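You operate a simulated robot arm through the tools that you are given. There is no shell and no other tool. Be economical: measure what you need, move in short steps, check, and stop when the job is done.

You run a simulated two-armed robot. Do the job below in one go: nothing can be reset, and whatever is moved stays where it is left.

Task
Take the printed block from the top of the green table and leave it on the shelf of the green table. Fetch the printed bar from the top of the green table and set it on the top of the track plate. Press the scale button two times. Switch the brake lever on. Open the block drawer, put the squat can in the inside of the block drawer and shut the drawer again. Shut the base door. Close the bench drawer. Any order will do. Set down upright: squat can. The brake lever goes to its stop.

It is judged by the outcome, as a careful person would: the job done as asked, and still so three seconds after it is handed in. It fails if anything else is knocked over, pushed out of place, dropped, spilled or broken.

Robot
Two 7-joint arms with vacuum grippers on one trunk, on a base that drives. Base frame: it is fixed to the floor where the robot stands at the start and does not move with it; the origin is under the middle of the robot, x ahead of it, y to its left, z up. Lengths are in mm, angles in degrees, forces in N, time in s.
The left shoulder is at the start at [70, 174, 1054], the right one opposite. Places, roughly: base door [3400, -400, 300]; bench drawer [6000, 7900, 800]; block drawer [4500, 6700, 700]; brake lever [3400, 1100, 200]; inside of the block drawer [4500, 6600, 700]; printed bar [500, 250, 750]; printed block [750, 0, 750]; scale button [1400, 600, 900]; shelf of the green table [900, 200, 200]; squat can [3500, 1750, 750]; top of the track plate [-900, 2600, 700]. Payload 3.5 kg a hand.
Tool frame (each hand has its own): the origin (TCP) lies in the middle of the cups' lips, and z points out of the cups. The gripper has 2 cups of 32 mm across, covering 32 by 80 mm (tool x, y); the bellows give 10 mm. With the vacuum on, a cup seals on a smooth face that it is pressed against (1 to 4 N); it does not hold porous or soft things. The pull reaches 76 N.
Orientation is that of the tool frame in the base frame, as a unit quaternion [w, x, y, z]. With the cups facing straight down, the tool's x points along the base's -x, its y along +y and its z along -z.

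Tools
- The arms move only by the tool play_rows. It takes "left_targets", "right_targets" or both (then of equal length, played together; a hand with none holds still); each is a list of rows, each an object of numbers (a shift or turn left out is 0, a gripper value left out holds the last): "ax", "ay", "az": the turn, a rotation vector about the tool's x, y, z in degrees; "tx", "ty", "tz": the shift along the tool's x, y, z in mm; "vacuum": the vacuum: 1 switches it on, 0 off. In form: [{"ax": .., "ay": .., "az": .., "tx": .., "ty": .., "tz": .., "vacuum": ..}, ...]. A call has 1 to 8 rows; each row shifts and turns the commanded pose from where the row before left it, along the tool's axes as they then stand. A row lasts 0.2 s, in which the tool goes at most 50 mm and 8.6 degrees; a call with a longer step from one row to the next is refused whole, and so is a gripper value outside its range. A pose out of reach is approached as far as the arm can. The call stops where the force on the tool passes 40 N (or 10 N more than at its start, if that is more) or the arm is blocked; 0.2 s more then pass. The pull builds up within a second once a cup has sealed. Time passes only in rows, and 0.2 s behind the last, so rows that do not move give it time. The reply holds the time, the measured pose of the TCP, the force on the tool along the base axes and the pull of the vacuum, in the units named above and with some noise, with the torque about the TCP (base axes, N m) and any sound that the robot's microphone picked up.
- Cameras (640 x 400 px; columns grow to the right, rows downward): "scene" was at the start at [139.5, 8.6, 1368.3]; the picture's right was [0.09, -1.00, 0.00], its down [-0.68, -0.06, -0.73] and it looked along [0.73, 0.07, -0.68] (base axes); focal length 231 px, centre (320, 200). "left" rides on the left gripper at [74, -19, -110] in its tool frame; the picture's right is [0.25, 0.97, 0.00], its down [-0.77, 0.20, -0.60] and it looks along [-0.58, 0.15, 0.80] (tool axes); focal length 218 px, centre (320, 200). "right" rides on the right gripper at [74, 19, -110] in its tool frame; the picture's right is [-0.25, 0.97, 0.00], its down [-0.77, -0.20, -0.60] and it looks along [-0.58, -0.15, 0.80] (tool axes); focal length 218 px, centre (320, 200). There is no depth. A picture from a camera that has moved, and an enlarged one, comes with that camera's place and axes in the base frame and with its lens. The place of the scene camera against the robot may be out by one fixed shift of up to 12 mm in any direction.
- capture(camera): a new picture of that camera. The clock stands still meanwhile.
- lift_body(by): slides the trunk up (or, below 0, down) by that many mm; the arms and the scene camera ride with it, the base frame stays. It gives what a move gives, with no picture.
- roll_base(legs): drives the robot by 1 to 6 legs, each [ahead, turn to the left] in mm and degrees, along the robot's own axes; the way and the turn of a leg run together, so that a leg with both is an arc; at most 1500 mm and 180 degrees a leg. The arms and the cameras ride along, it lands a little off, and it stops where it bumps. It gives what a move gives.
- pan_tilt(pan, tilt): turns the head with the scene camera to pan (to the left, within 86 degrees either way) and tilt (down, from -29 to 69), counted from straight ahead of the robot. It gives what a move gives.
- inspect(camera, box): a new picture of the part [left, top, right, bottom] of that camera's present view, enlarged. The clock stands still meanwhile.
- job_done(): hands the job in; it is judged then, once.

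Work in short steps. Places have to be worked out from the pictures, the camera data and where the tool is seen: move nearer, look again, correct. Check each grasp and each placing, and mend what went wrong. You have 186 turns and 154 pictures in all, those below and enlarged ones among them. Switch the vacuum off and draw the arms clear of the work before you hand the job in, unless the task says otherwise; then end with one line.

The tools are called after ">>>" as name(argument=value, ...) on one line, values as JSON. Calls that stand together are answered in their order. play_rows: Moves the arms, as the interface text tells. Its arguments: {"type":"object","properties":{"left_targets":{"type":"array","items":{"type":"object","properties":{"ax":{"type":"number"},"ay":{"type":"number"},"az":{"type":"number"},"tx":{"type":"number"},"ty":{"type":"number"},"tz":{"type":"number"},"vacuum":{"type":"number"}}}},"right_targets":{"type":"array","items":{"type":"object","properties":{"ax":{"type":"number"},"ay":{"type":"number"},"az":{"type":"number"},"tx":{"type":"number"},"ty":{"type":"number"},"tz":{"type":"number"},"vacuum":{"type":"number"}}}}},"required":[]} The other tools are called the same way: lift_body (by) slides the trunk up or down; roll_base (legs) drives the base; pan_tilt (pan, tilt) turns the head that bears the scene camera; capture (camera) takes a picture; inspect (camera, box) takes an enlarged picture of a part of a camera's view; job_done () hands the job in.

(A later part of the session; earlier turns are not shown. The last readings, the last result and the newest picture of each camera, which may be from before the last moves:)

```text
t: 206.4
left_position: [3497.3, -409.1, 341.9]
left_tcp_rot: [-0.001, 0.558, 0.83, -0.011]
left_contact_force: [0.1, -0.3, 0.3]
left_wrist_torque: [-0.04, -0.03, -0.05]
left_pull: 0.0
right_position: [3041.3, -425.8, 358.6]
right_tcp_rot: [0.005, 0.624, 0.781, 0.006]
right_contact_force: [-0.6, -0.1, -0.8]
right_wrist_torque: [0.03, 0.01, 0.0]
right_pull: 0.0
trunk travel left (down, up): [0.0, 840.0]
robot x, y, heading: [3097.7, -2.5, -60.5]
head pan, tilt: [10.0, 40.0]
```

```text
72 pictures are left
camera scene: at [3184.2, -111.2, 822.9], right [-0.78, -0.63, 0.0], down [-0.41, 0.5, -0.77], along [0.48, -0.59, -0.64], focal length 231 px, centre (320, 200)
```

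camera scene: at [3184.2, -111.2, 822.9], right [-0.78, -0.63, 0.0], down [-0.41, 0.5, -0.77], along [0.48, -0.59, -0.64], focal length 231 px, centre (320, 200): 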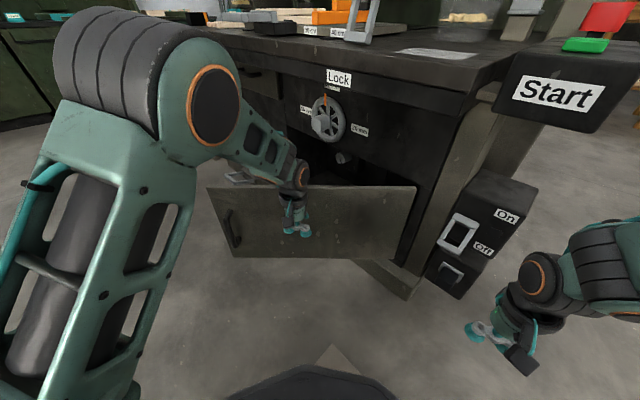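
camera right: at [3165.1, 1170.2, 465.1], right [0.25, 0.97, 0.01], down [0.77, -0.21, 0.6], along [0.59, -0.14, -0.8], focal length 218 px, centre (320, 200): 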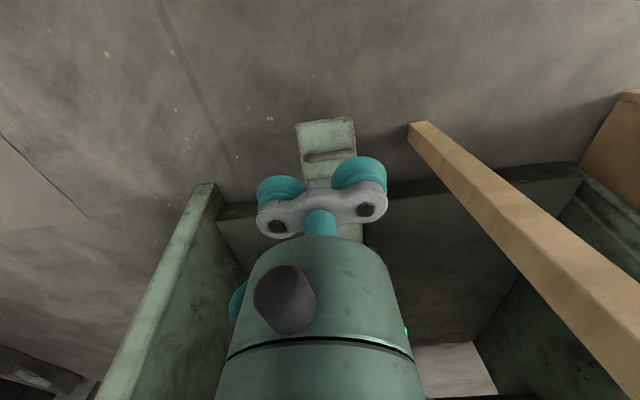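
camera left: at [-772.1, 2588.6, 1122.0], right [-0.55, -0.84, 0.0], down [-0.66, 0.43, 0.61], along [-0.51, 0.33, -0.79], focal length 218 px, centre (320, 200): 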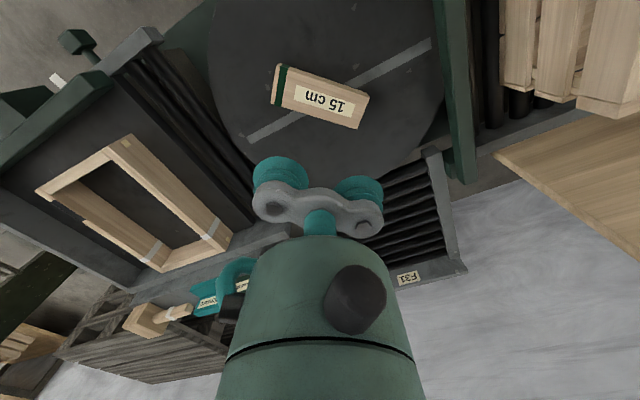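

The door is swinging shut, but the hand's vertical wrist would later meet the wheel above the door. I back off slightly and turn the left tool to point forward so that only the cups touch the door.

>>> roll_base(legs=[[-50, 0]])

>>> play_rows(left_targets=[{"ay": -8.2}, {"ay": -8.2}, {"ay": -8.2}, {"ay": -8.2}, {"ay": -8.2}, {"ay": -8.2}])

>>> play_rows(left_targets=[{"ay": -8.2}, {"ay": -8.2}, {"ay": -8.2}, {"ay": -8.2}, {"ay": -8.2}, {}])

>>> capture(camera="scene")

```text
t: 207.4
left_position: [3471.9, -363.3, 341.3]
left_tcp_rot: [-0.001, 0.557, 0.83, -0.009]
left_contact_force: [-0.2, -0.4, 0.3]
left_wrist_torque: [0.01, -0.03, 0.0]
left_pull: 0.0
right_position: [3015.6, -380.0, 358.8]
right_tcp_rot: [0.004, 0.624, 0.782, 0.006]
right_contact_force: [0.8, 0.1, -0.5]
right_wrist_torque: [-0.01, -0.03, 0.0]
right_pull: 0.0
trunk travel left (down, up): [0.0, 840.0]
robot x, y, heading: [3073.4, 43.1, -60.8]
head pan, tilt: [10.0, 40.0]
```

```text
t: 208.8
left_position: [3472.4, -363.9, 341.4]
left_tcp_rot: [0.345, 0.502, 0.756, -0.241]
left_contact_force: [-0.2, -0.5, 0.2]
left_wrist_torque: [0.0, 0.0, 0.01]
left_pull: 0.0
right_position: [3014.9, -380.8, 357.6]
right_tcp_rot: [0.005, 0.624, 0.782, 0.005]
right_contact_force: [-0.1, -0.9, -0.5]
right_wrist_torque: [0.01, 0.0, 0.02]
right_pull: 0.0
trunk travel left (down, up): [0.0, 840.0]
robot x, y, heading: [3073.4, 47.4, -60.8]
head pan, tilt: [10.0, 40.0]
```

```text
t: 210.2
left_position: [3492.4, -395.8, 358.2]
left_tcp_rot: [0.542, 0.413, 0.632, -0.371]
left_contact_force: [0.9, 0.1, -0.3]
left_wrist_torque: [-0.03, -0.01, 0.03]
left_pull: 0.0
left hand out of reach, approached as far as the arm can: row 3, 4, 5
right_position: [3014.9, -380.8, 357.7]
right_tcp_rot: [0.004, 0.624, 0.782, 0.006]
right_contact_force: [1.7, -0.1, -0.5]
right_wrist_torque: [0.0, -0.02, -0.01]
right_pull: 0.1
trunk travel left (down, up): [0.0, 840.0]
robot x, y, heading: [3073.5, 42.1, -61.1]
head pan, tilt: [10.0, 40.0]
```

```text
71 pictures are left
camera scene: at [3159.1, -66.0, 822.9], right [-0.78, -0.63, 0.0], down [-0.41, 0.5, -0.77], along [0.48, -0.59, -0.64], focal length 231 px, centre (320, 200)
```

scene: 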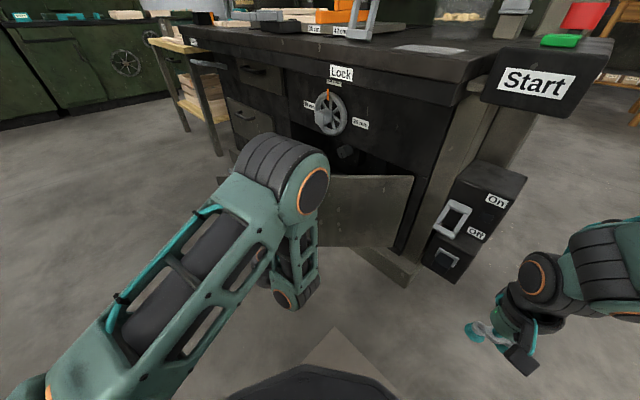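

The tool now points forward (8° down). I extend it along its own axis to push the door.

>>> play_rows(left_targets=[{"tz": 30}, {"tz": 30}, {"tz": 30}, {"tz": 30}, {"tz": 30}, {}])

>>> capture(camera="scene")

```text
t: 211.6
left_position: [3542.9, -536.2, 339.1]
left_tcp_rot: [0.542, 0.416, 0.629, -0.372]
left_contact_force: [0.0, -0.4, -0.4]
left_wrist_torque: [-0.01, 0.0, -0.02]
left_pull: 0.1
right_position: [3015.1, -379.6, 359.3]
right_tcp_rot: [0.004, 0.624, 0.781, 0.005]
right_contact_force: [0.3, -0.3, 0.6]
right_wrist_torque: [-0.01, -0.02, -0.02]
right_pull: 0.0
trunk travel left (down, up): [0.0, 840.0]
robot x, y, heading: [3075.1, 44.2, -60.7]
head pan, tilt: [10.0, 40.0]
```

```text
70 pictures are left
camera scene: at [3159.1, -66.1, 822.9], right [-0.78, -0.63, 0.0], down [-0.41, 0.5, -0.77], along [0.48, -0.59, -0.64], focal length 231 px, centre (320, 200)
```

scene: 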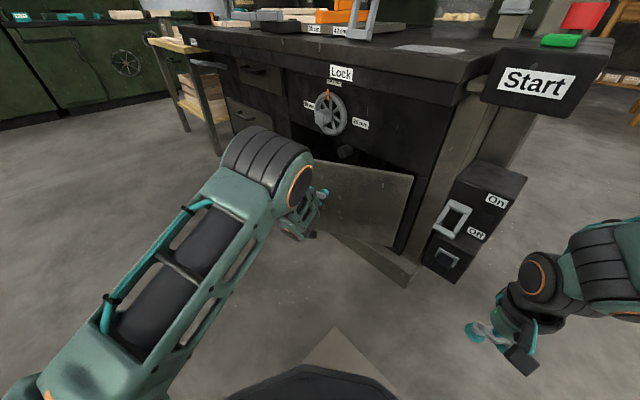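

The cups follow the door face. I continue.

>>> play_rows(left_targets=[{"tz": 30}, {"tz": 30}, {"tz": 30}, {}])

>>> capture(camera="scene")

```text
t: 212.6
left_position: [3576.7, -618.4, 326.2]
left_tcp_rot: [0.541, 0.417, 0.629, -0.372]
left_contact_force: [0.0, 0.7, 0.5]
left_wrist_torque: [0.03, 0.02, -0.04]
left_pull: 0.1
right_position: [3015.8, -380.6, 358.5]
right_tcp_rot: [0.004, 0.624, 0.782, 0.006]
right_contact_force: [0.2, -0.3, 1.1]
right_wrist_torque: [0.02, 0.01, 0.02]
right_pull: 0.0
trunk travel left (down, up): [0.0, 840.0]
robot x, y, heading: [3072.0, 44.0, -60.9]
head pan, tilt: [10.0, 40.0]
```

```text
69 pictures are left
camera scene: at [3159.1, -66.0, 822.9], right [-0.78, -0.63, 0.0], down [-0.41, 0.5, -0.77], along [0.48, -0.59, -0.64], focal length 231 px, centre (320, 200)
```

scene: 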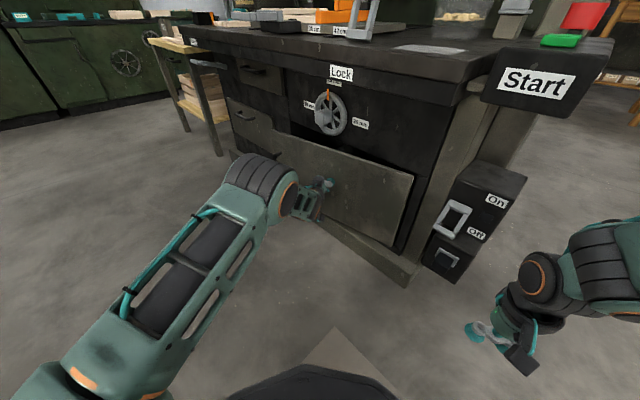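

The door is nearly shut. I push the rest in smaller steps until it meets its stop.

>>> play_rows(left_targets=[{"tz": 20}, {"tz": 20}, {"tz": 15}, {"tz": 10}, {}])

>>> capture(camera="scene")

```text
t: 213.8
left_position: [3604.9, -677.6, 315.9]
left_tcp_rot: [0.541, 0.416, 0.629, -0.372]
left_contact_force: [-1.9, 13.1, 0.9]
left_wrist_torque: [-0.04, 0.02, -0.61]
left_pull: 0.1
right_position: [3015.9, -380.0, 358.5]
right_tcp_rot: [0.004, 0.624, 0.781, 0.006]
right_contact_force: [0.0, -0.3, -0.2]
right_wrist_torque: [0.0, -0.03, 0.0]
right_pull: 0.1
trunk travel left (down, up): [0.0, 840.0]
robot x, y, heading: [3074.9, 39.2, -60.9]
head pan, tilt: [10.0, 40.0]
```

```text
68 pictures are left
camera scene: at [3159.0, -65.4, 823.0], right [-0.78, -0.63, 0.0], down [-0.41, 0.5, -0.77], along [0.48, -0.59, -0.64], focal length 231 px, centre (320, 200)
```

scene: 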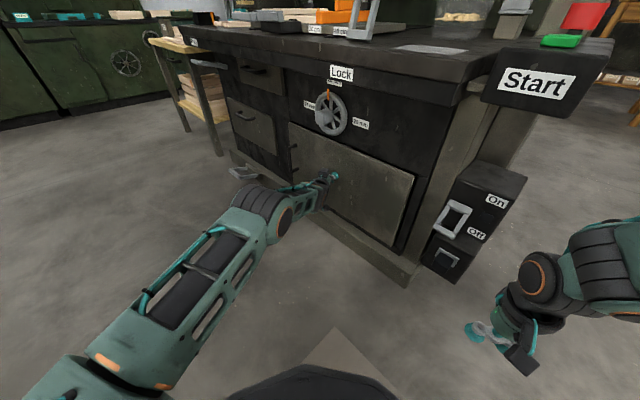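

13 N: it appears to be at the frame. I press a little more and enlarge the door's edge.

>>> play_rows(left_targets=[{"tz": 4}, {"tz": 4}, {"tz": 3}, {}])

>>> inspect(camera="scene", box=[220, 90, 440, 230])

```text
t: 214.1
left_position: [3605.6, -678.9, 313.9]
left_tcp_rot: [0.54, 0.416, 0.631, -0.37]
left_contact_force: [-2.8, 12.3, 0.2]
left_wrist_torque: [-0.07, -0.01, -0.56]
left_pull: 0.0
right_position: [3016.3, -380.0, 358.3]
right_tcp_rot: [0.004, 0.623, 0.782, 0.006]
right_contact_force: [0.8, -0.3, 0.3]
right_wrist_torque: [0.03, 0.0, 0.02]
right_pull: 0.1
trunk travel left (down, up): [0.0, 840.0]
robot x, y, heading: [3073.6, 41.5, -60.7]
head pan, tilt: [10.0, 40.0]
stopped in row 1 (left hand): the force on the tool passed its limit (the readings are from after the stop); the commanded pose is now the measured one
```

```text
2.86 times, centred on (330, 160) of scene
camera zoom: at [3159.0, -64.9, 823.0], right [-0.77, -0.63, 0.0], down [-0.41, 0.5, -0.77], along [0.48, -0.59, -0.64], focal length 661 px, centre (291, 314)
```

zoom: 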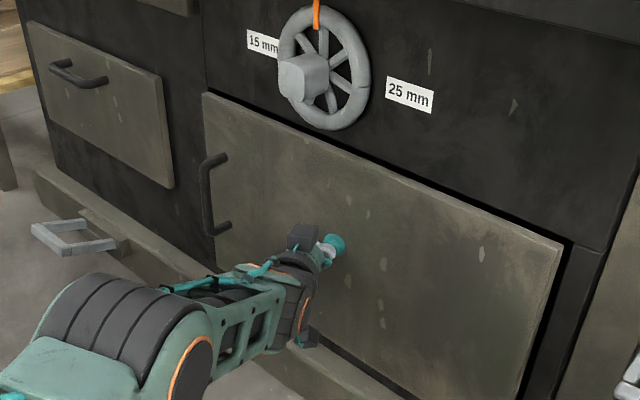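

The door sits flush. I withdraw the hand, back away, and turn the tool down again.

>>> play_rows(left_targets=[{"tz": -20}, {"tz": -40}, {"tz": -40}, {"tz": -40}, {"tz": -40}, {"tz": -40}])

>>> roll_base(legs=[[-550, 0]])

>>> lift_body(by=400)

>>> lift_body(by=150)

>>> play_rows(left_targets=[{"ay": 8.2}, {"ay": 8.2}, {"ay": 8.2}, {"ay": 8.2}, {"ay": 8.2}, {"ay": 8.2}, {"ay": 8.2}, {"ay": 8.2}])

>>> capture(camera="scene")

```text
t: 215.5
left_position: [3521.4, -476.3, 344.9]
left_tcp_rot: [0.54, 0.417, 0.63, -0.371]
left_contact_force: [0.0, 0.4, -0.1]
left_wrist_torque: [-0.03, 0.02, 0.0]
left_pull: 0.2
right_position: [3016.0, -379.3, 358.5]
right_tcp_rot: [0.004, 0.623, 0.782, 0.006]
right_contact_force: [-0.5, -0.3, -0.3]
right_wrist_torque: [-0.04, 0.01, 0.02]
right_pull: 0.1
trunk travel left (down, up): [0.0, 840.0]
robot x, y, heading: [3076.1, 41.8, -60.7]
head pan, tilt: [10.0, 40.0]
```

```text
t: 218.7
left_position: [3249.9, 3.1, 343.8]
left_tcp_rot: [0.538, 0.419, 0.628, -0.374]
left_contact_force: [-1.0, 0.4, -0.7]
left_wrist_torque: [-0.01, -0.01, 0.02]
left_pull: 0.1
right_position: [2745.1, 103.4, 358.4]
right_tcp_rot: [0.004, 0.627, 0.779, 0.006]
right_contact_force: [-0.6, 0.1, 0.5]
right_wrist_torque: [-0.01, 0.05, -0.02]
right_pull: 0.1
trunk travel left (down, up): [0.0, 840.0]
robot x, y, heading: [2808.9, 526.5, -61.6]
head pan, tilt: [10.0, 40.0]
```

```text
t: 222.6
left_position: [3250.3, 3.5, 745.3]
left_tcp_rot: [0.538, 0.419, 0.629, -0.373]
left_contact_force: [0.5, 0.5, -0.5]
left_wrist_torque: [-0.02, -0.02, 0.02]
left_pull: 0.2
right_position: [2744.3, 103.8, 757.6]
right_tcp_rot: [0.005, 0.628, 0.778, 0.006]
right_contact_force: [-0.3, -0.2, 0.6]
right_wrist_torque: [-0.01, 0.01, 0.01]
right_pull: 0.1
trunk travel left (down, up): [-400.0, 440.0]
robot x, y, heading: [2807.1, 527.5, -61.3]
head pan, tilt: [10.0, 40.0]
```

```text
t: 224.3
left_position: [3250.4, 3.9, 894.1]
left_tcp_rot: [0.538, 0.419, 0.628, -0.374]
left_contact_force: [1.3, -0.3, -0.6]
left_wrist_torque: [0.02, 0.02, -0.03]
left_pull: 0.0
right_position: [2745.2, 104.7, 908.2]
right_tcp_rot: [0.004, 0.627, 0.779, 0.006]
right_contact_force: [0.7, 0.3, -0.8]
right_wrist_torque: [0.01, 0.02, -0.02]
right_pull: 0.1
trunk travel left (down, up): [-550.0, 290.0]
robot x, y, heading: [2807.6, 524.7, -61.3]
head pan, tilt: [10.0, 40.0]
```

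```text
t: 226.1
left_position: [3250.5, 1.9, 894.5]
left_tcp_rot: [0.111, 0.556, 0.819, -0.086]
left_contact_force: [0.0, 0.3, -0.6]
left_wrist_torque: [0.01, 0.0, 0.0]
left_pull: 0.0
right_position: [2745.6, 104.5, 906.2]
right_tcp_rot: [0.003, 0.628, 0.778, 0.006]
right_contact_force: [0.1, 0.6, -0.9]
right_wrist_torque: [0.0, 0.01, 0.01]
right_pull: 0.0
trunk travel left (down, up): [-550.0, 290.0]
robot x, y, heading: [2809.3, 525.3, -61.6]
head pan, tilt: [10.0, 40.0]
```

```text
66 pictures are left
camera scene: at [2891.9, 416.4, 1372.8], right [-0.78, -0.62, 0.0], down [-0.4, 0.5, -0.77], along [0.48, -0.6, -0.64], focal length 231 px, centre (320, 200)
```

scene: 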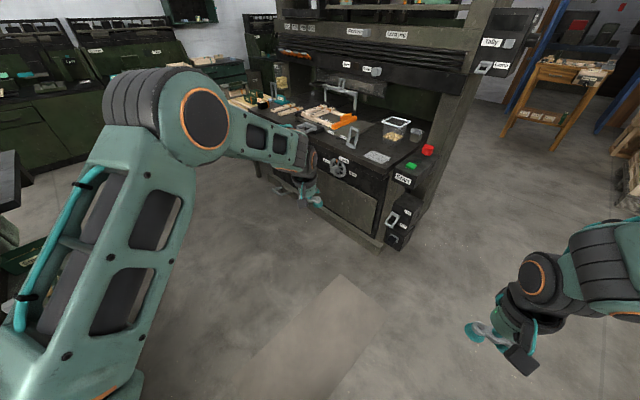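

I finish straightening the left tool and bring it up and in, then drive round to the bench with the can.

>>> play_rows(left_targets=[{"ay": 8}, {"ay": 8}, {"tz": -30, "tx": 30}, {"tz": -30, "tx": 30}, {"tz": -30, "tx": 30}, {"tz": -30, "tx": 30}, {"tx": 30, "ty": 30}, {"tx": 20, "ty": 30}], right_targets=[{"tz": -35}, {"tz": -35}, {"tz": -35}, {}, {}, {}, {}, {}])

>>> roll_base(legs=[[0, 76], [0, 76], [1020, 0], [0, -90]])

>>> pan_tilt(pan=15, tilt=40)

>>> capture(camera="scene")

```text
t: 227.9
left_position: [3244.8, 187.2, 1013.2]
left_tcp_rot: [-0.003, 0.562, 0.827, -0.01]
left_contact_force: [0.1, 0.5, -0.1]
left_wrist_torque: [-0.05, -0.02, -0.01]
left_pull: 0.1
right_position: [2741.4, 74.8, 999.1]
right_tcp_rot: [0.014, 0.63, 0.776, 0.024]
right_contact_force: [-0.4, 0.0, 0.0]
right_wrist_torque: [-0.01, -0.04, -0.02]
right_pull: 0.0
right hand out of reach, approached as far as the arm can: row 2, 3
trunk travel left (down, up): [-550.0, 290.0]
robot x, y, heading: [2808.1, 527.3, -61.5]
head pan, tilt: [10.0, 40.0]
```

```text
t: 243.6
left_position: [3271.0, 1745.9, 1013.1]
left_tcp_rot: [0.001, 0.058, 0.998, -0.01]
left_contact_force: [0.4, -0.5, 0.6]
left_wrist_torque: [0.03, 0.05, -0.03]
left_pull: 0.0
right_position: [3128.5, 1250.9, 996.7]
right_tcp_rot: [-0.003, 0.143, 0.989, 0.027]
right_contact_force: [0.4, 0.0, -0.7]
right_wrist_torque: [-0.04, -0.04, -0.04]
right_pull: 0.0
trunk travel left (down, up): [-550.0, 290.0]
robot x, y, heading: [2761.0, 1525.9, -0.0]
head pan, tilt: [10.0, 40.0]
```

```text
t: 244.3
left_position: [3270.4, 1746.4, 1013.7]
left_tcp_rot: [0.002, 0.059, 0.998, -0.01]
left_contact_force: [0.1, -0.8, 0.4]
left_wrist_torque: [0.01, 0.0, 0.02]
left_pull: 0.0
right_position: [3128.8, 1250.3, 996.8]
right_tcp_rot: [-0.001, 0.144, 0.989, 0.03]
right_contact_force: [-0.3, -1.0, 0.6]
right_wrist_torque: [0.0, 0.01, 0.01]
right_pull: 0.1
trunk travel left (down, up): [-550.0, 290.0]
robot x, y, heading: [2763.5, 1526.8, 0.3]
head pan, tilt: [15.0, 40.0]
```

```text
65 pictures are left
camera scene: at [2902.0, 1547.7, 1372.9], right [0.26, -0.97, 0.0], down [-0.62, -0.17, -0.77], along [0.74, 0.2, -0.64], focal length 231 px, centre (320, 200)
```

scene: 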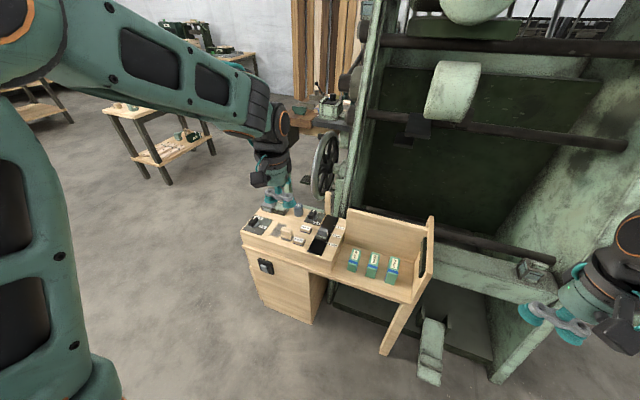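

The can is near (3515, 1800). I look with the left hand camera.

>>> capture(camera="left")

>>> inspect(camera="scene", box=[235, 185, 363, 265])

```text
64 pictures are left
camera left: at [3195.9, 1736.5, 1123.8], right [-0.14, 0.99, -0.02], down [0.79, 0.12, 0.6], along [0.6, 0.07, -0.8], focal length 218 px, centre (320, 200)
```

left: 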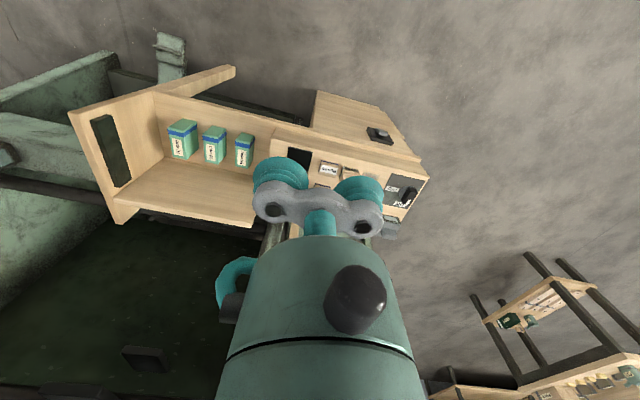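

```text
5.00 times, centred on (299, 225) of scene
camera zoom: at [2902.0, 1547.7, 1372.9], right [0.26, -0.97, 0.0], down [-0.62, -0.17, -0.77], along [0.74, 0.2, -0.64], focal length 1157 px, centre (425, 75)
```

zoom: 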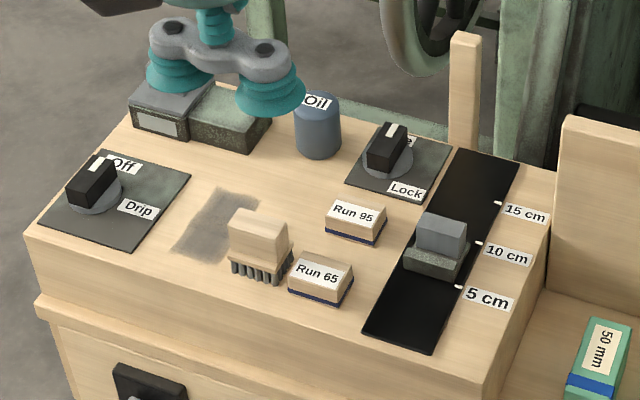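

The can is small (about 35–45 mm wide) with a handwheel close behind it. I move the left hand aside to see the surroundings.

>>> play_rows(left_targets=[{"ty": 40}, {"ty": 40}, {"ty": 40}, {"tx": -45}, {"tx": -45}, {}])

>>> inspect(camera="scene", box=[235, 110, 395, 230])

>>> capture(camera="left")

```text
t: 245.7
left_position: [3374.3, 1854.7, 1013.3]
left_tcp_rot: [0.002, 0.058, 0.998, -0.01]
left_contact_force: [-0.2, -1.0, -0.4]
left_wrist_torque: [0.01, -0.03, 0.0]
left_pull: 0.1
right_position: [3128.8, 1251.2, 998.3]
right_tcp_rot: [-0.003, 0.142, 0.989, 0.03]
right_contact_force: [-0.1, 0.0, -0.5]
right_wrist_torque: [-0.01, -0.04, 0.0]
right_pull: 0.0
trunk travel left (down, up): [-550.0, 290.0]
robot x, y, heading: [2764.2, 1520.9, 0.2]
head pan, tilt: [15.0, 40.0]
```

```text
3.33 times, centred on (315, 170) of scene
camera zoom: at [2900.4, 1548.0, 1373.1], right [0.26, -0.97, 0.0], down [-0.62, -0.17, -0.77], along [0.74, 0.2, -0.64], focal length 771 px, centre (337, 300)
```

zoom: 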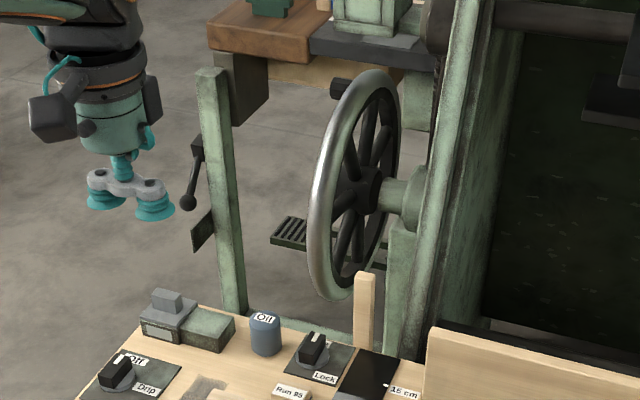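

```text
61 pictures are left
camera left: at [3298.9, 1846.0, 1123.8], right [-0.14, 0.99, -0.02], down [0.79, 0.12, 0.6], along [0.6, 0.07, -0.8], focal length 218 px, centre (320, 200)
```

left: 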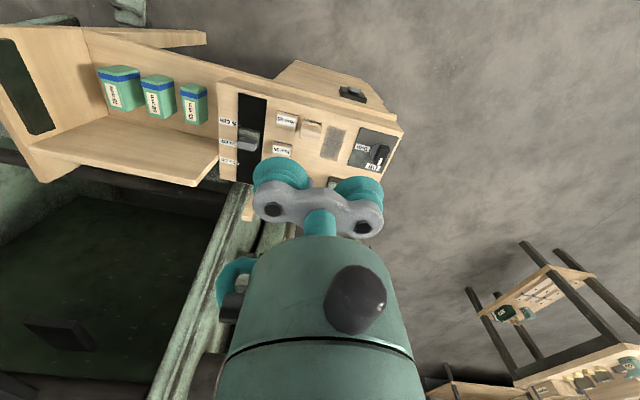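

A post stands at about (3595,1868) and the wheel is to the right, so I turn the left tool 90° (cups along x) to hold the can with the far cup while the hand stays nearer the robot.

>>> play_rows(left_targets=[{"az": 8.3}, {"az": 8.3}, {"az": 8.3}, {"az": 8.3}, {"az": 8.3}, {"az": 8.3}, {"az": 8.3}, {"az": 8.3}])

>>> play_rows(left_targets=[{"az": 8.3}, {"az": 8.3}, {}])

```text
t: 247.5
left_position: [3375.5, 1855.6, 1012.0]
left_tcp_rot: [0.007, 0.597, 0.802, -0.007]
left_contact_force: [-0.1, -0.7, -0.6]
left_wrist_torque: [0.01, -0.02, 0.0]
left_pull: 0.1
right_position: [3129.1, 1251.4, 997.3]
right_tcp_rot: [-0.003, 0.143, 0.989, 0.03]
right_contact_force: [0.4, 0.3, -0.1]
right_wrist_torque: [0.03, -0.01, 0.01]
right_pull: 0.1
trunk travel left (down, up): [-550.0, 290.0]
robot x, y, heading: [2762.7, 1522.6, 0.1]
head pan, tilt: [15.0, 40.0]
```

```text
t: 248.3
left_position: [3374.4, 1853.7, 1011.4]
left_tcp_rot: [0.007, 0.706, 0.708, -0.006]
left_contact_force: [-0.1, 0.8, -1.1]
left_wrist_torque: [0.02, 0.03, 0.0]
left_pull: 0.1
right_position: [3127.6, 1251.0, 996.7]
right_tcp_rot: [-0.003, 0.145, 0.989, 0.03]
right_contact_force: [-0.2, 0.1, -0.7]
right_wrist_torque: [0.0, -0.02, 0.0]
right_pull: 0.1
trunk travel left (down, up): [-550.0, 290.0]
robot x, y, heading: [2760.5, 1523.0, 0.2]
head pan, tilt: [15.0, 40.0]
```

Now I move above the can and look.

>>> play_rows(left_targets=[{"ay": 1.0, "ty": 38, "tx": -18}, {"ty": 38, "tx": -18}, {"ty": 38, "tx": -18}, {"tz": 30}, {"tz": 25}, {}])

>>> capture(camera="left")

>>> inspect(camera="scene", box=[235, 130, 363, 230])

```text
t: 249.7
left_position: [3487.8, 1798.9, 955.5]
left_tcp_rot: [0.001, 0.706, 0.708, 0.001]
left_contact_force: [-0.2, 0.8, -0.8]
left_wrist_torque: [0.01, -0.03, 0.0]
left_pull: 0.1
right_position: [3127.9, 1251.3, 996.7]
right_tcp_rot: [-0.002, 0.144, 0.989, 0.029]
right_contact_force: [0.9, 0.4, 0.3]
right_wrist_torque: [0.01, -0.01, 0.0]
right_pull: 0.0
trunk travel left (down, up): [-550.0, 290.0]
robot x, y, heading: [2761.1, 1525.2, 0.2]
head pan, tilt: [15.0, 40.0]
```

```text
60 pictures are left
camera left: at [3469.7, 1871.5, 1065.6], right [0.97, 0.26, 0.0], down [0.2, -0.77, 0.61], along [0.16, -0.59, -0.8], focal length 218 px, centre (320, 200)
```

left: 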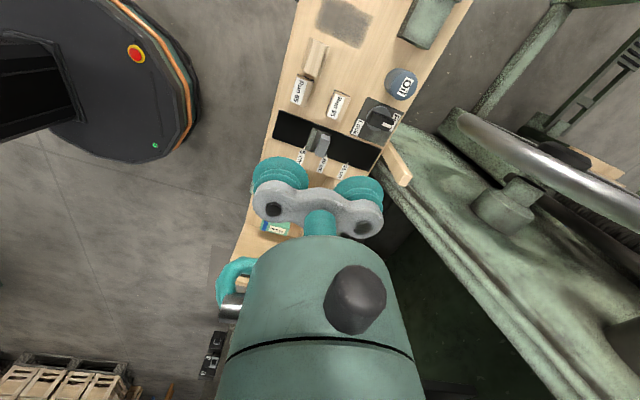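

```text
4.00 times, centred on (299, 180) of scene
camera zoom: at [2901.7, 1547.8, 1373.0], right [0.26, -0.97, 0.0], down [-0.62, -0.17, -0.77], along [0.74, 0.2, -0.64], focal length 925 px, centre (404, 280)
```

zoom: 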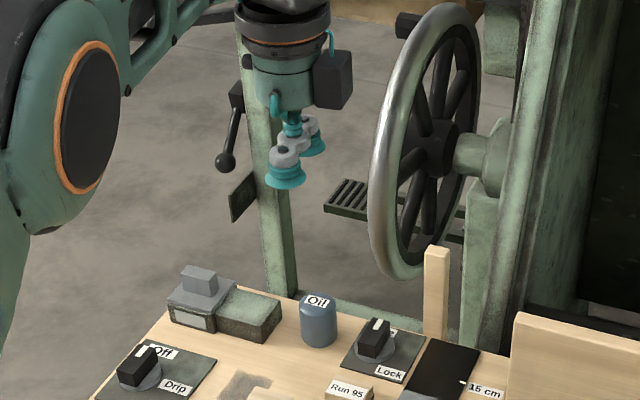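

The can's top is at about (3599, 1838, 722), about 46 mm wide. I pull the hand back a little and drive 180 mm nearer.

>>> play_rows(left_targets=[{"ty": -31, "tx": 14, "tz": -10}, {"ty": -31, "tx": 14}, {"ty": -34, "tx": 14}, {}])

>>> roll_base(legs=[[180, 0]])

>>> capture(camera="left")

>>> capture(camera="scene")

```text
t: 250.7
left_position: [3390.0, 1838.2, 966.0]
left_tcp_rot: [0.001, 0.706, 0.708, 0.0]
left_contact_force: [-0.9, 0.1, 0.2]
left_wrist_torque: [-0.01, 0.03, -0.01]
left_pull: 0.1
right_position: [3128.6, 1250.3, 997.6]
right_tcp_rot: [-0.003, 0.144, 0.989, 0.028]
right_contact_force: [-0.2, -1.2, 0.1]
right_wrist_torque: [0.04, 0.02, 0.0]
right_pull: 0.1
trunk travel left (down, up): [-550.0, 290.0]
robot x, y, heading: [2764.9, 1521.6, 0.2]
head pan, tilt: [15.0, 40.0]
```

```text
t: 252.2
left_position: [3570.5, 1839.4, 967.7]
left_tcp_rot: [0.002, 0.705, 0.709, 0.0]
left_contact_force: [0.4, 0.2, -1.1]
left_wrist_torque: [0.0, -0.01, -0.01]
left_pull: 0.0
right_position: [3307.9, 1250.9, 996.1]
right_tcp_rot: [-0.003, 0.143, 0.989, 0.03]
right_contact_force: [-0.5, 0.1, -0.3]
right_wrist_torque: [0.0, 0.01, 0.02]
right_pull: 0.0
trunk travel left (down, up): [-550.0, 290.0]
robot x, y, heading: [2946.5, 1524.5, 0.2]
head pan, tilt: [15.0, 40.0]
```

```text
58 pictures are left
camera left: at [3550.6, 1912.6, 1076.3], right [0.97, 0.26, 0.0], down [0.2, -0.77, 0.61], along [0.16, -0.59, -0.8], focal length 218 px, centre (320, 200)
```

left: 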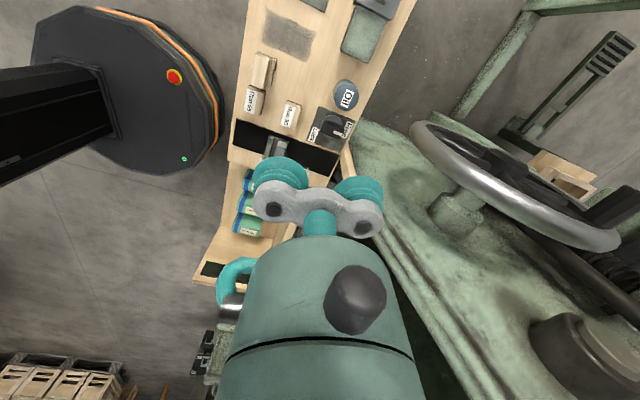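

```text
57 pictures are left
camera scene: at [3082.3, 1548.4, 1372.9], right [0.26, -0.96, 0.0], down [-0.62, -0.17, -0.77], along [0.74, 0.2, -0.64], focal length 231 px, centre (320, 200)
```

scene: 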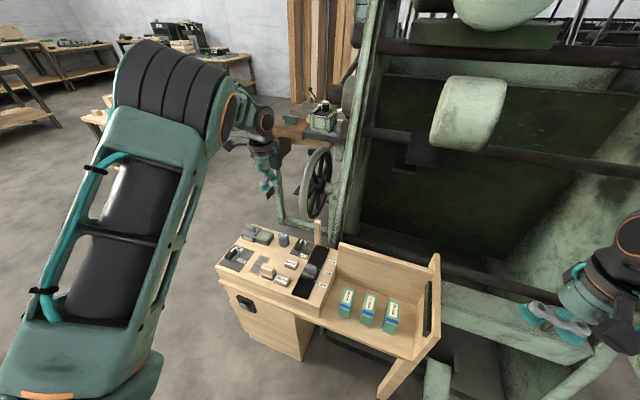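

Refined: the can is near (3612, 1845) with its top about z 680; the wheel is well beyond. I lower over it and look again.

>>> play_rows(left_targets=[{"ty": 12, "tx": 5, "tz": 25}, {"tz": 40}, {"tz": 40}, {"tz": 40}, {"tz": 20}, {}])

>>> inspect(camera="left", box=[240, 40, 440, 190])

>>> inspect(camera="scene", box=[220, 160, 348, 280])

```text
t: 253.6
left_position: [3583.4, 1845.2, 801.5]
left_tcp_rot: [0.002, 0.705, 0.709, -0.001]
left_contact_force: [-0.3, -0.6, -0.2]
left_wrist_torque: [0.01, -0.01, 0.02]
left_pull: 0.0
right_position: [3306.9, 1251.2, 996.6]
right_tcp_rot: [-0.002, 0.144, 0.989, 0.029]
right_contact_force: [-0.7, 0.6, -0.2]
right_wrist_torque: [0.0, 0.0, -0.02]
right_pull: 0.1
trunk travel left (down, up): [-550.0, 290.0]
robot x, y, heading: [2947.1, 1529.5, 0.3]
head pan, tilt: [15.0, 40.0]
```

```text
2.67 times, centred on (340, 115) of left
camera zoom: at [3564.1, 1917.8, 912.1], right [0.97, 0.26, 0.0], down [0.2, -0.77, 0.61], along [0.16, -0.58, -0.8], focal length 582 px, centre (267, 427)
```

zoom: 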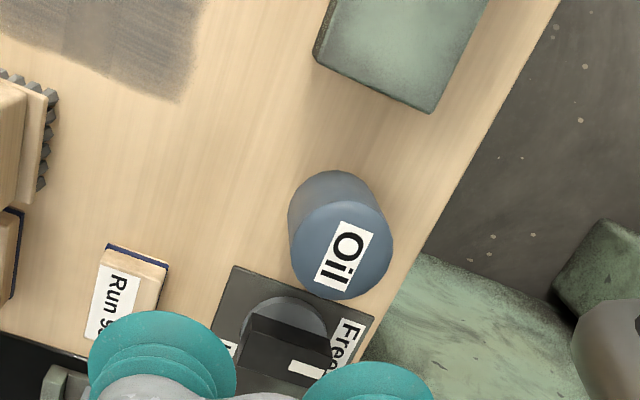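

```text
3.33 times, centred on (284, 220) of scene
camera zoom: at [3081.5, 1548.5, 1372.9], right [0.26, -0.96, 0.0], down [-0.62, -0.17, -0.77], along [0.74, 0.2, -0.64], focal length 771 px, centre (440, 133)
```

zoom: 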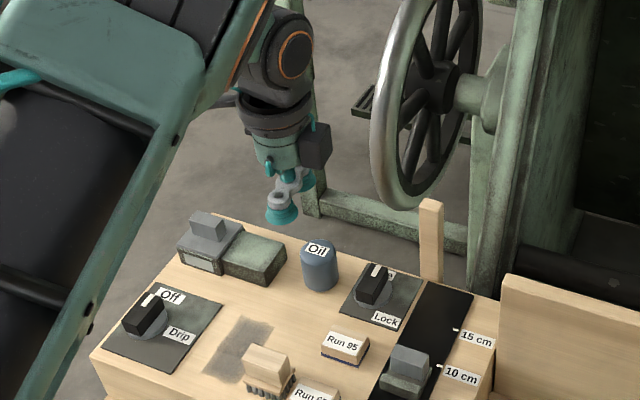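

Best combined estimate: can centre (3611, 1853), top about 705. I align the far cup and lower to about 30 mm above, then check from both cameras.

>>> play_rows(left_targets=[{"ty": 3.6, "tx": 7.8, "tz": 20}, {"tz": 25}, {"tz": 22}, {}])

>>> inspect(camera="left", box=[260, 80, 420, 200])

>>> inspect(camera="scene", box=[250, 190, 330, 260])

```text
t: 254.6
left_position: [3586.2, 1851.6, 736.8]
left_tcp_rot: [0.002, 0.705, 0.71, 0.0]
left_contact_force: [-0.1, -0.2, 0.1]
left_wrist_torque: [0.03, 0.02, -0.01]
left_pull: 0.1
right_position: [3307.8, 1251.4, 996.1]
right_tcp_rot: [-0.002, 0.144, 0.989, 0.029]
right_contact_force: [-0.1, -1.3, -0.2]
right_wrist_torque: [-0.03, -0.02, 0.01]
right_pull: 0.2
trunk travel left (down, up): [-550.0, 290.0]
robot x, y, heading: [2943.0, 1522.4, 0.2]
head pan, tilt: [15.0, 40.0]
```

```text
3.33 times, centred on (340, 140) of left
camera zoom: at [3566.4, 1924.6, 846.0], right [0.97, 0.26, 0.0], down [0.2, -0.77, 0.61], along [0.16, -0.58, -0.8], focal length 728 px, centre (253, 400)
```

zoom: 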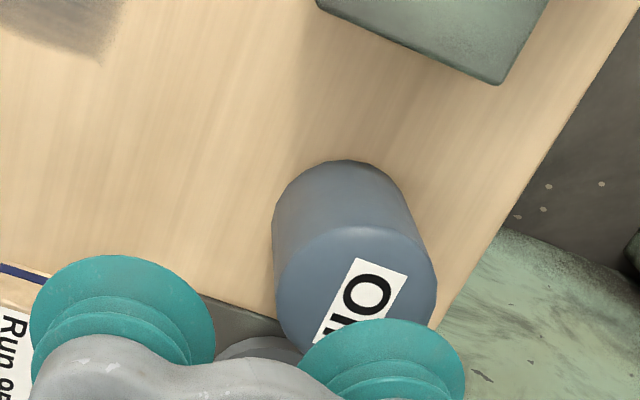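

```text
5.71 times, centred on (290, 225) of scene
camera zoom: at [3081.3, 1548.2, 1373.0], right [0.26, -0.96, 0.0], down [-0.62, -0.17, -0.77], along [0.74, 0.2, -0.64], focal length 1322 px, centre (491, 57)
```

zoom: 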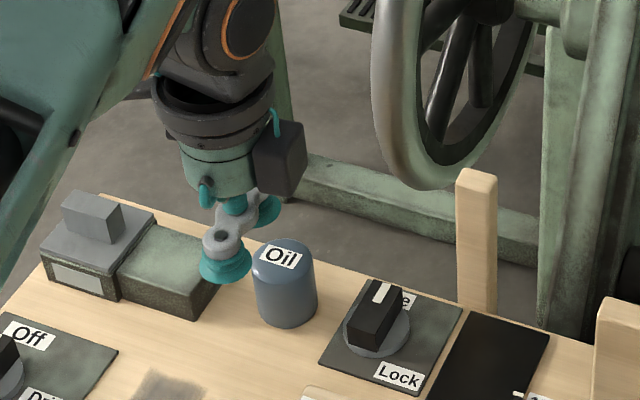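

Size growth between views gives: can (3614, 1847), top z ≈ 689, 40 mm across. I correct and go down with the vacuum on.

>>> play_rows(left_targets=[{"ty": 4, "tx": -5.5, "tz": 15}, {"tz": 18, "vacuum": 1}, {"tz": 6}, {"tz": 3}, {"tz": 2}, {"tz": 2}, {}])

>>> inspect(camera="scene", box=[250, 190, 330, 260])

```text
t: 256.2
left_position: [3589.6, 1847.0, 688.5]
left_tcp_rot: [0.001, 0.705, 0.709, 0.0]
left_contact_force: [0.1, 0.5, 0.5]
left_wrist_torque: [-0.01, -0.04, -0.03]
left_pull: 0.0
right_position: [3308.4, 1251.0, 997.4]
right_tcp_rot: [-0.003, 0.143, 0.989, 0.029]
right_contact_force: [0.1, 0.3, -0.6]
right_wrist_torque: [0.04, -0.02, 0.01]
right_pull: 0.1
trunk travel left (down, up): [-550.0, 290.0]
robot x, y, heading: [2942.8, 1524.5, 0.2]
head pan, tilt: [15.0, 40.0]
```

```text
5.71 times, centred on (290, 225) of scene
camera zoom: at [3081.6, 1548.5, 1372.9], right [0.26, -0.96, 0.0], down [-0.62, -0.17, -0.77], along [0.74, 0.2, -0.64], focal length 1322 px, centre (491, 57)
```

zoom: 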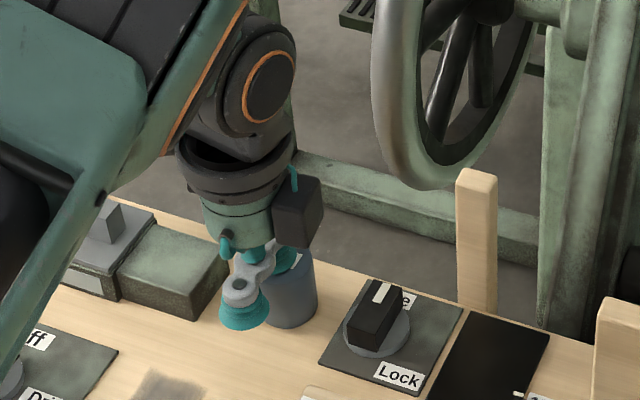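

Alignment looks right; not yet in contact. I go down further in small steps.

>>> play_rows(left_targets=[{"tz": 2}, {"tz": 2}, {"tz": 2}, {}, {}])

```text
t: 257.4
left_position: [3587.8, 1847.1, 684.4]
left_tcp_rot: [0.002, 0.705, 0.709, 0.002]
left_contact_force: [-0.7, 1.3, 16.6]
left_wrist_torque: [-0.35, -1.19, 0.17]
left_pull: 37.6
right_position: [3306.9, 1250.8, 997.0]
right_tcp_rot: [-0.002, 0.143, 0.989, 0.03]
right_contact_force: [-0.3, -0.8, 0.6]
right_wrist_torque: [-0.03, 0.03, 0.02]
right_pull: 0.1
trunk travel left (down, up): [-550.0, 290.0]
robot x, y, heading: [2941.4, 1528.4, 0.2]
head pan, tilt: [15.0, 40.0]
```

Sealed at 37.6 N. I lift it gently straight up.

>>> play_rows(left_targets=[{"tz": -5}, {"tz": -10}, {"tz": -25}, {"tz": -35}, {"tz": -40}, {"tz": -40}, {"tz": -40}, {}])

>>> inspect(camera="scene", box=[220, 120, 380, 260])

```text
t: 259.2
left_position: [3589.2, 1848.7, 877.7]
left_tcp_rot: [0.002, 0.705, 0.709, 0.0]
left_contact_force: [0.1, 0.1, -1.5]
left_wrist_torque: [-0.08, -0.82, 0.16]
left_pull: 37.5
right_position: [3308.5, 1252.8, 997.1]
right_tcp_rot: [-0.002, 0.144, 0.989, 0.03]
right_contact_force: [0.8, -0.7, -0.1]
right_wrist_torque: [0.0, 0.02, -0.01]
right_pull: 0.1
trunk travel left (down, up): [-550.0, 290.0]
robot x, y, heading: [2939.5, 1523.1, 0.2]
head pan, tilt: [15.0, 40.0]
```

```text
2.86 times, centred on (300, 190) of scene
camera zoom: at [3082.5, 1548.8, 1372.8], right [0.26, -0.96, 0.0], down [-0.62, -0.17, -0.77], along [0.74, 0.2, -0.64], focal length 661 px, centre (377, 229)
```

zoom: 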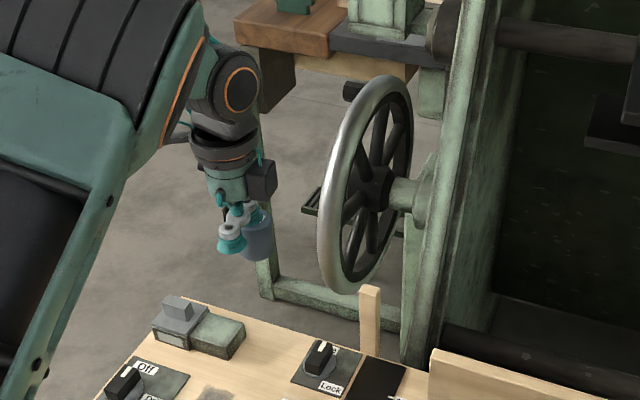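

The can is held upright. I draw it close to the body slowly, then back off.

>>> play_rows(left_targets=[{"ty": -20, "tz": -10}, {"ty": -30, "tz": -10}, {"ty": -30, "tz": -10}, {"ty": -30, "tz": -10}, {"ty": -30}, {"ty": -30}, {"ty": -20}, {}])

>>> roll_base(legs=[[-250, 0]])

>>> roll_base(legs=[[0, 12], [0, 12], [0, 12], [0, 12], [0, 12]])

>>> pan_tilt(pan=0, tilt=12)

>>> capture(camera="scene")

```text
t: 261.0
left_position: [3400.1, 1847.0, 916.8]
left_tcp_rot: [0.001, 0.705, 0.709, 0.0]
left_contact_force: [-0.1, -0.6, -0.6]
left_wrist_torque: [-0.04, -0.77, 0.16]
left_pull: 38.3
right_position: [3308.6, 1252.9, 997.7]
right_tcp_rot: [-0.003, 0.143, 0.989, 0.03]
right_contact_force: [0.1, -0.4, -0.7]
right_wrist_torque: [0.01, 0.01, 0.02]
right_pull: 0.1
trunk travel left (down, up): [-550.0, 290.0]
robot x, y, heading: [2940.5, 1521.0, 0.2]
head pan, tilt: [15.0, 40.0]
```

```text
t: 262.8
left_position: [3151.7, 1846.2, 916.8]
left_tcp_rot: [0.001, 0.704, 0.71, -0.001]
left_contact_force: [-0.2, 0.3, -2.2]
left_wrist_torque: [-0.04, -0.83, 0.16]
left_pull: 37.1
right_position: [3060.5, 1252.8, 996.5]
right_tcp_rot: [-0.003, 0.143, 0.989, 0.029]
right_contact_force: [-0.7, 0.7, -0.1]
right_wrist_torque: [0.01, -0.02, 0.03]
right_pull: 0.2
trunk travel left (down, up): [-550.0, 290.0]
robot x, y, heading: [2696.0, 1523.5, 0.3]
head pan, tilt: [15.0, 40.0]
```

```text
t: 267.1
left_position: [2646.9, 2081.6, 916.3]
left_tcp_rot: [0.001, 0.259, 0.966, 0.0]
left_contact_force: [-0.6, -0.1, -0.7]
left_wrist_torque: [0.65, -0.45, 0.15]
left_pull: 38.1
right_position: [3113.4, 1701.4, 995.9]
right_tcp_rot: [-0.017, -0.367, 0.93, 0.024]
right_contact_force: [0.2, 0.3, -0.6]
right_wrist_torque: [-0.02, -0.01, -0.02]
right_pull: 0.0
trunk travel left (down, up): [-550.0, 290.0]
robot x, y, heading: [2696.6, 1524.9, 59.8]
head pan, tilt: [15.0, 40.0]
```

```text
t: 268.0
left_position: [2647.7, 2081.9, 917.0]
left_tcp_rot: [0.002, 0.258, 0.966, 0.001]
left_contact_force: [-0.1, -0.7, -1.2]
left_wrist_torque: [0.66, -0.44, 0.16]
left_pull: 38.1
right_position: [3114.2, 1701.8, 997.0]
right_tcp_rot: [-0.018, -0.368, 0.929, 0.024]
right_contact_force: [0.6, -0.3, -0.6]
right_wrist_torque: [0.0, -0.01, -0.03]
right_pull: 0.1
trunk travel left (down, up): [-550.0, 290.0]
robot x, y, heading: [2693.2, 1524.7, 59.9]
head pan, tilt: [0.0, 12.0]
```

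```text
50 pictures are left
camera scene: at [2772.7, 1649.0, 1417.3], right [0.87, -0.5, 0.0], down [-0.1, -0.18, -0.98], along [0.49, 0.85, -0.21], focal length 231 px, centre (320, 200)
```

scene: 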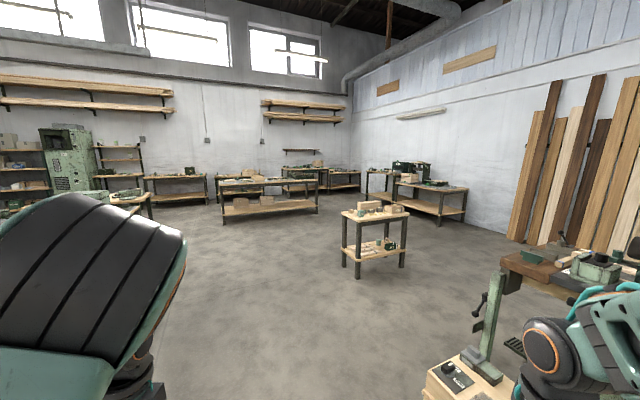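

Still held. I enlarge the far workbenches where the drawers should be.

>>> inspect(camera="scene", box=[205, 150, 365, 225])

```text
4.00 times, centred on (285, 188) of scene
camera zoom: at [2772.7, 1649.0, 1417.3], right [0.87, -0.5, 0.0], down [-0.1, -0.18, -0.98], along [0.49, 0.85, -0.21], focal length 925 px, centre (460, 250)
```

zoom: 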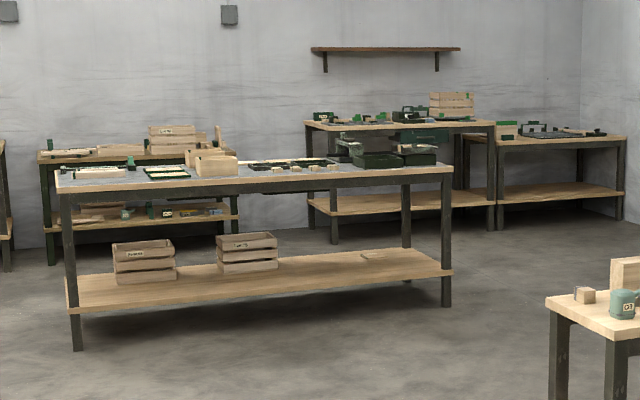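

The middle bench carries the block drawer on its far side (y ≈ 6700), and the bench drawer is on the wall bench at right. I go round the left end of the middle bench: face +y in small turns and drive up.

>>> roll_base(legs=[[0, 10], [0, 10], [0, 10], [1400, 0], [1400, 0]])

>>> capture(camera="scene")

```text
t: 283.6
left_position: [2314.1, 4761.6, 915.6]
left_tcp_rot: [0.001, -0.012, 1.0, 0.001]
left_contact_force: [-0.4, -0.1, -1.3]
left_wrist_torque: [0.83, -0.03, 0.17]
left_pull: 37.8
right_position: [2911.6, 4680.9, 995.0]
right_tcp_rot: [-0.024, -0.605, 0.796, 0.019]
right_contact_force: [0.5, 0.4, -0.1]
right_wrist_torque: [-0.02, 0.02, -0.01]
right_pull: 0.0
trunk travel left (down, up): [-550.0, 290.0]
robot x, y, heading: [2641.4, 4311.4, 91.2]
head pan, tilt: [0.0, 12.0]
```

```text
48 pictures are left
camera scene: at [2647.6, 4454.4, 1417.3], right [1.0, 0.02, 0.0], down [0.0, -0.21, -0.98], along [-0.02, 0.98, -0.21], focal length 231 px, centre (320, 200)
```

scene: 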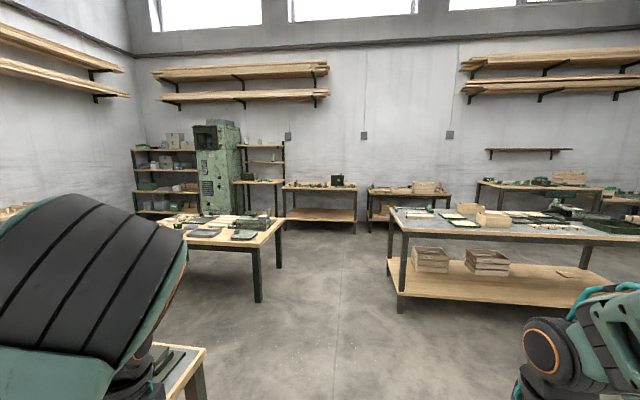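

The corridor between the left table and the middle bench (x ≈ 2050–3320) is wide enough. I drive on up.

>>> roll_base(legs=[[0, -2.5], [1500, 0], [1500, 0], [200, 0]])

>>> roll_base(legs=[[0, -12], [0, -12], [0, -12], [0, -12], [0, -12]])

>>> pan_tilt(pan=-40, tilt=20)

>>> capture(camera="scene")

```text
t: 300.0
left_position: [2576.7, 8074.6, 916.7]
left_tcp_rot: [0.001, 0.048, 0.999, 0.001]
left_contact_force: [-0.2, 0.1, -1.0]
left_wrist_torque: [0.81, -0.1, 0.14]
left_pull: 38.0
right_position: [3158.6, 7923.8, 996.0]
right_tcp_rot: [-0.023, -0.556, 0.831, 0.02]
right_contact_force: [-1.0, 0.4, 0.2]
right_wrist_torque: [-0.02, -0.02, 0.03]
right_pull: 0.0
trunk travel left (down, up): [-550.0, 290.0]
robot x, y, heading: [2849.9, 7585.3, 84.4]
head pan, tilt: [0.0, 12.0]
```

```text
t: 304.2
left_position: [3136.2, 8068.3, 916.1]
left_tcp_rot: [0.001, 0.54, 0.842, 0.0]
left_contact_force: [0.1, -0.4, -1.2]
left_wrist_torque: [0.33, -0.77, 0.13]
left_pull: 37.7
right_position: [3297.7, 7489.5, 995.6]
right_tcp_rot: [-0.009, -0.067, 0.997, 0.028]
right_contact_force: [0.1, -0.3, 0.5]
right_wrist_torque: [0.02, 0.01, 0.01]
right_pull: 0.2
trunk travel left (down, up): [-550.0, 290.0]
robot x, y, heading: [2849.5, 7587.2, 24.4]
head pan, tilt: [0.0, 12.0]
```

```text
t: 305.3
left_position: [3135.2, 8068.7, 915.5]
left_tcp_rot: [0.002, 0.54, 0.842, 0.0]
left_contact_force: [0.3, 0.8, -1.5]
left_wrist_torque: [0.29, -0.76, 0.12]
left_pull: 38.5
right_position: [3296.1, 7488.4, 995.7]
right_tcp_rot: [-0.01, -0.068, 0.997, 0.029]
right_contact_force: [0.5, 0.9, 0.3]
right_wrist_torque: [-0.01, 0.01, -0.01]
right_pull: 0.2
trunk travel left (down, up): [-550.0, 290.0]
robot x, y, heading: [2848.7, 7587.2, 24.7]
head pan, tilt: [-40.0, 20.0]
```

```text
47 pictures are left
camera scene: at [2993.3, 7583.9, 1404.3], right [-0.26, -0.96, 0.0], down [-0.33, 0.09, -0.94], along [0.91, -0.25, -0.34], focal length 231 px, centre (320, 200)
```

scene: 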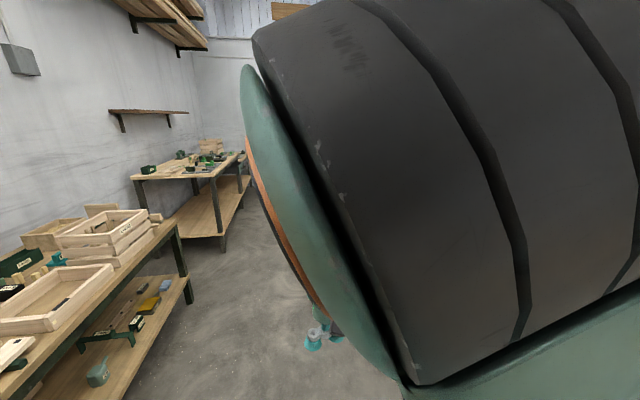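

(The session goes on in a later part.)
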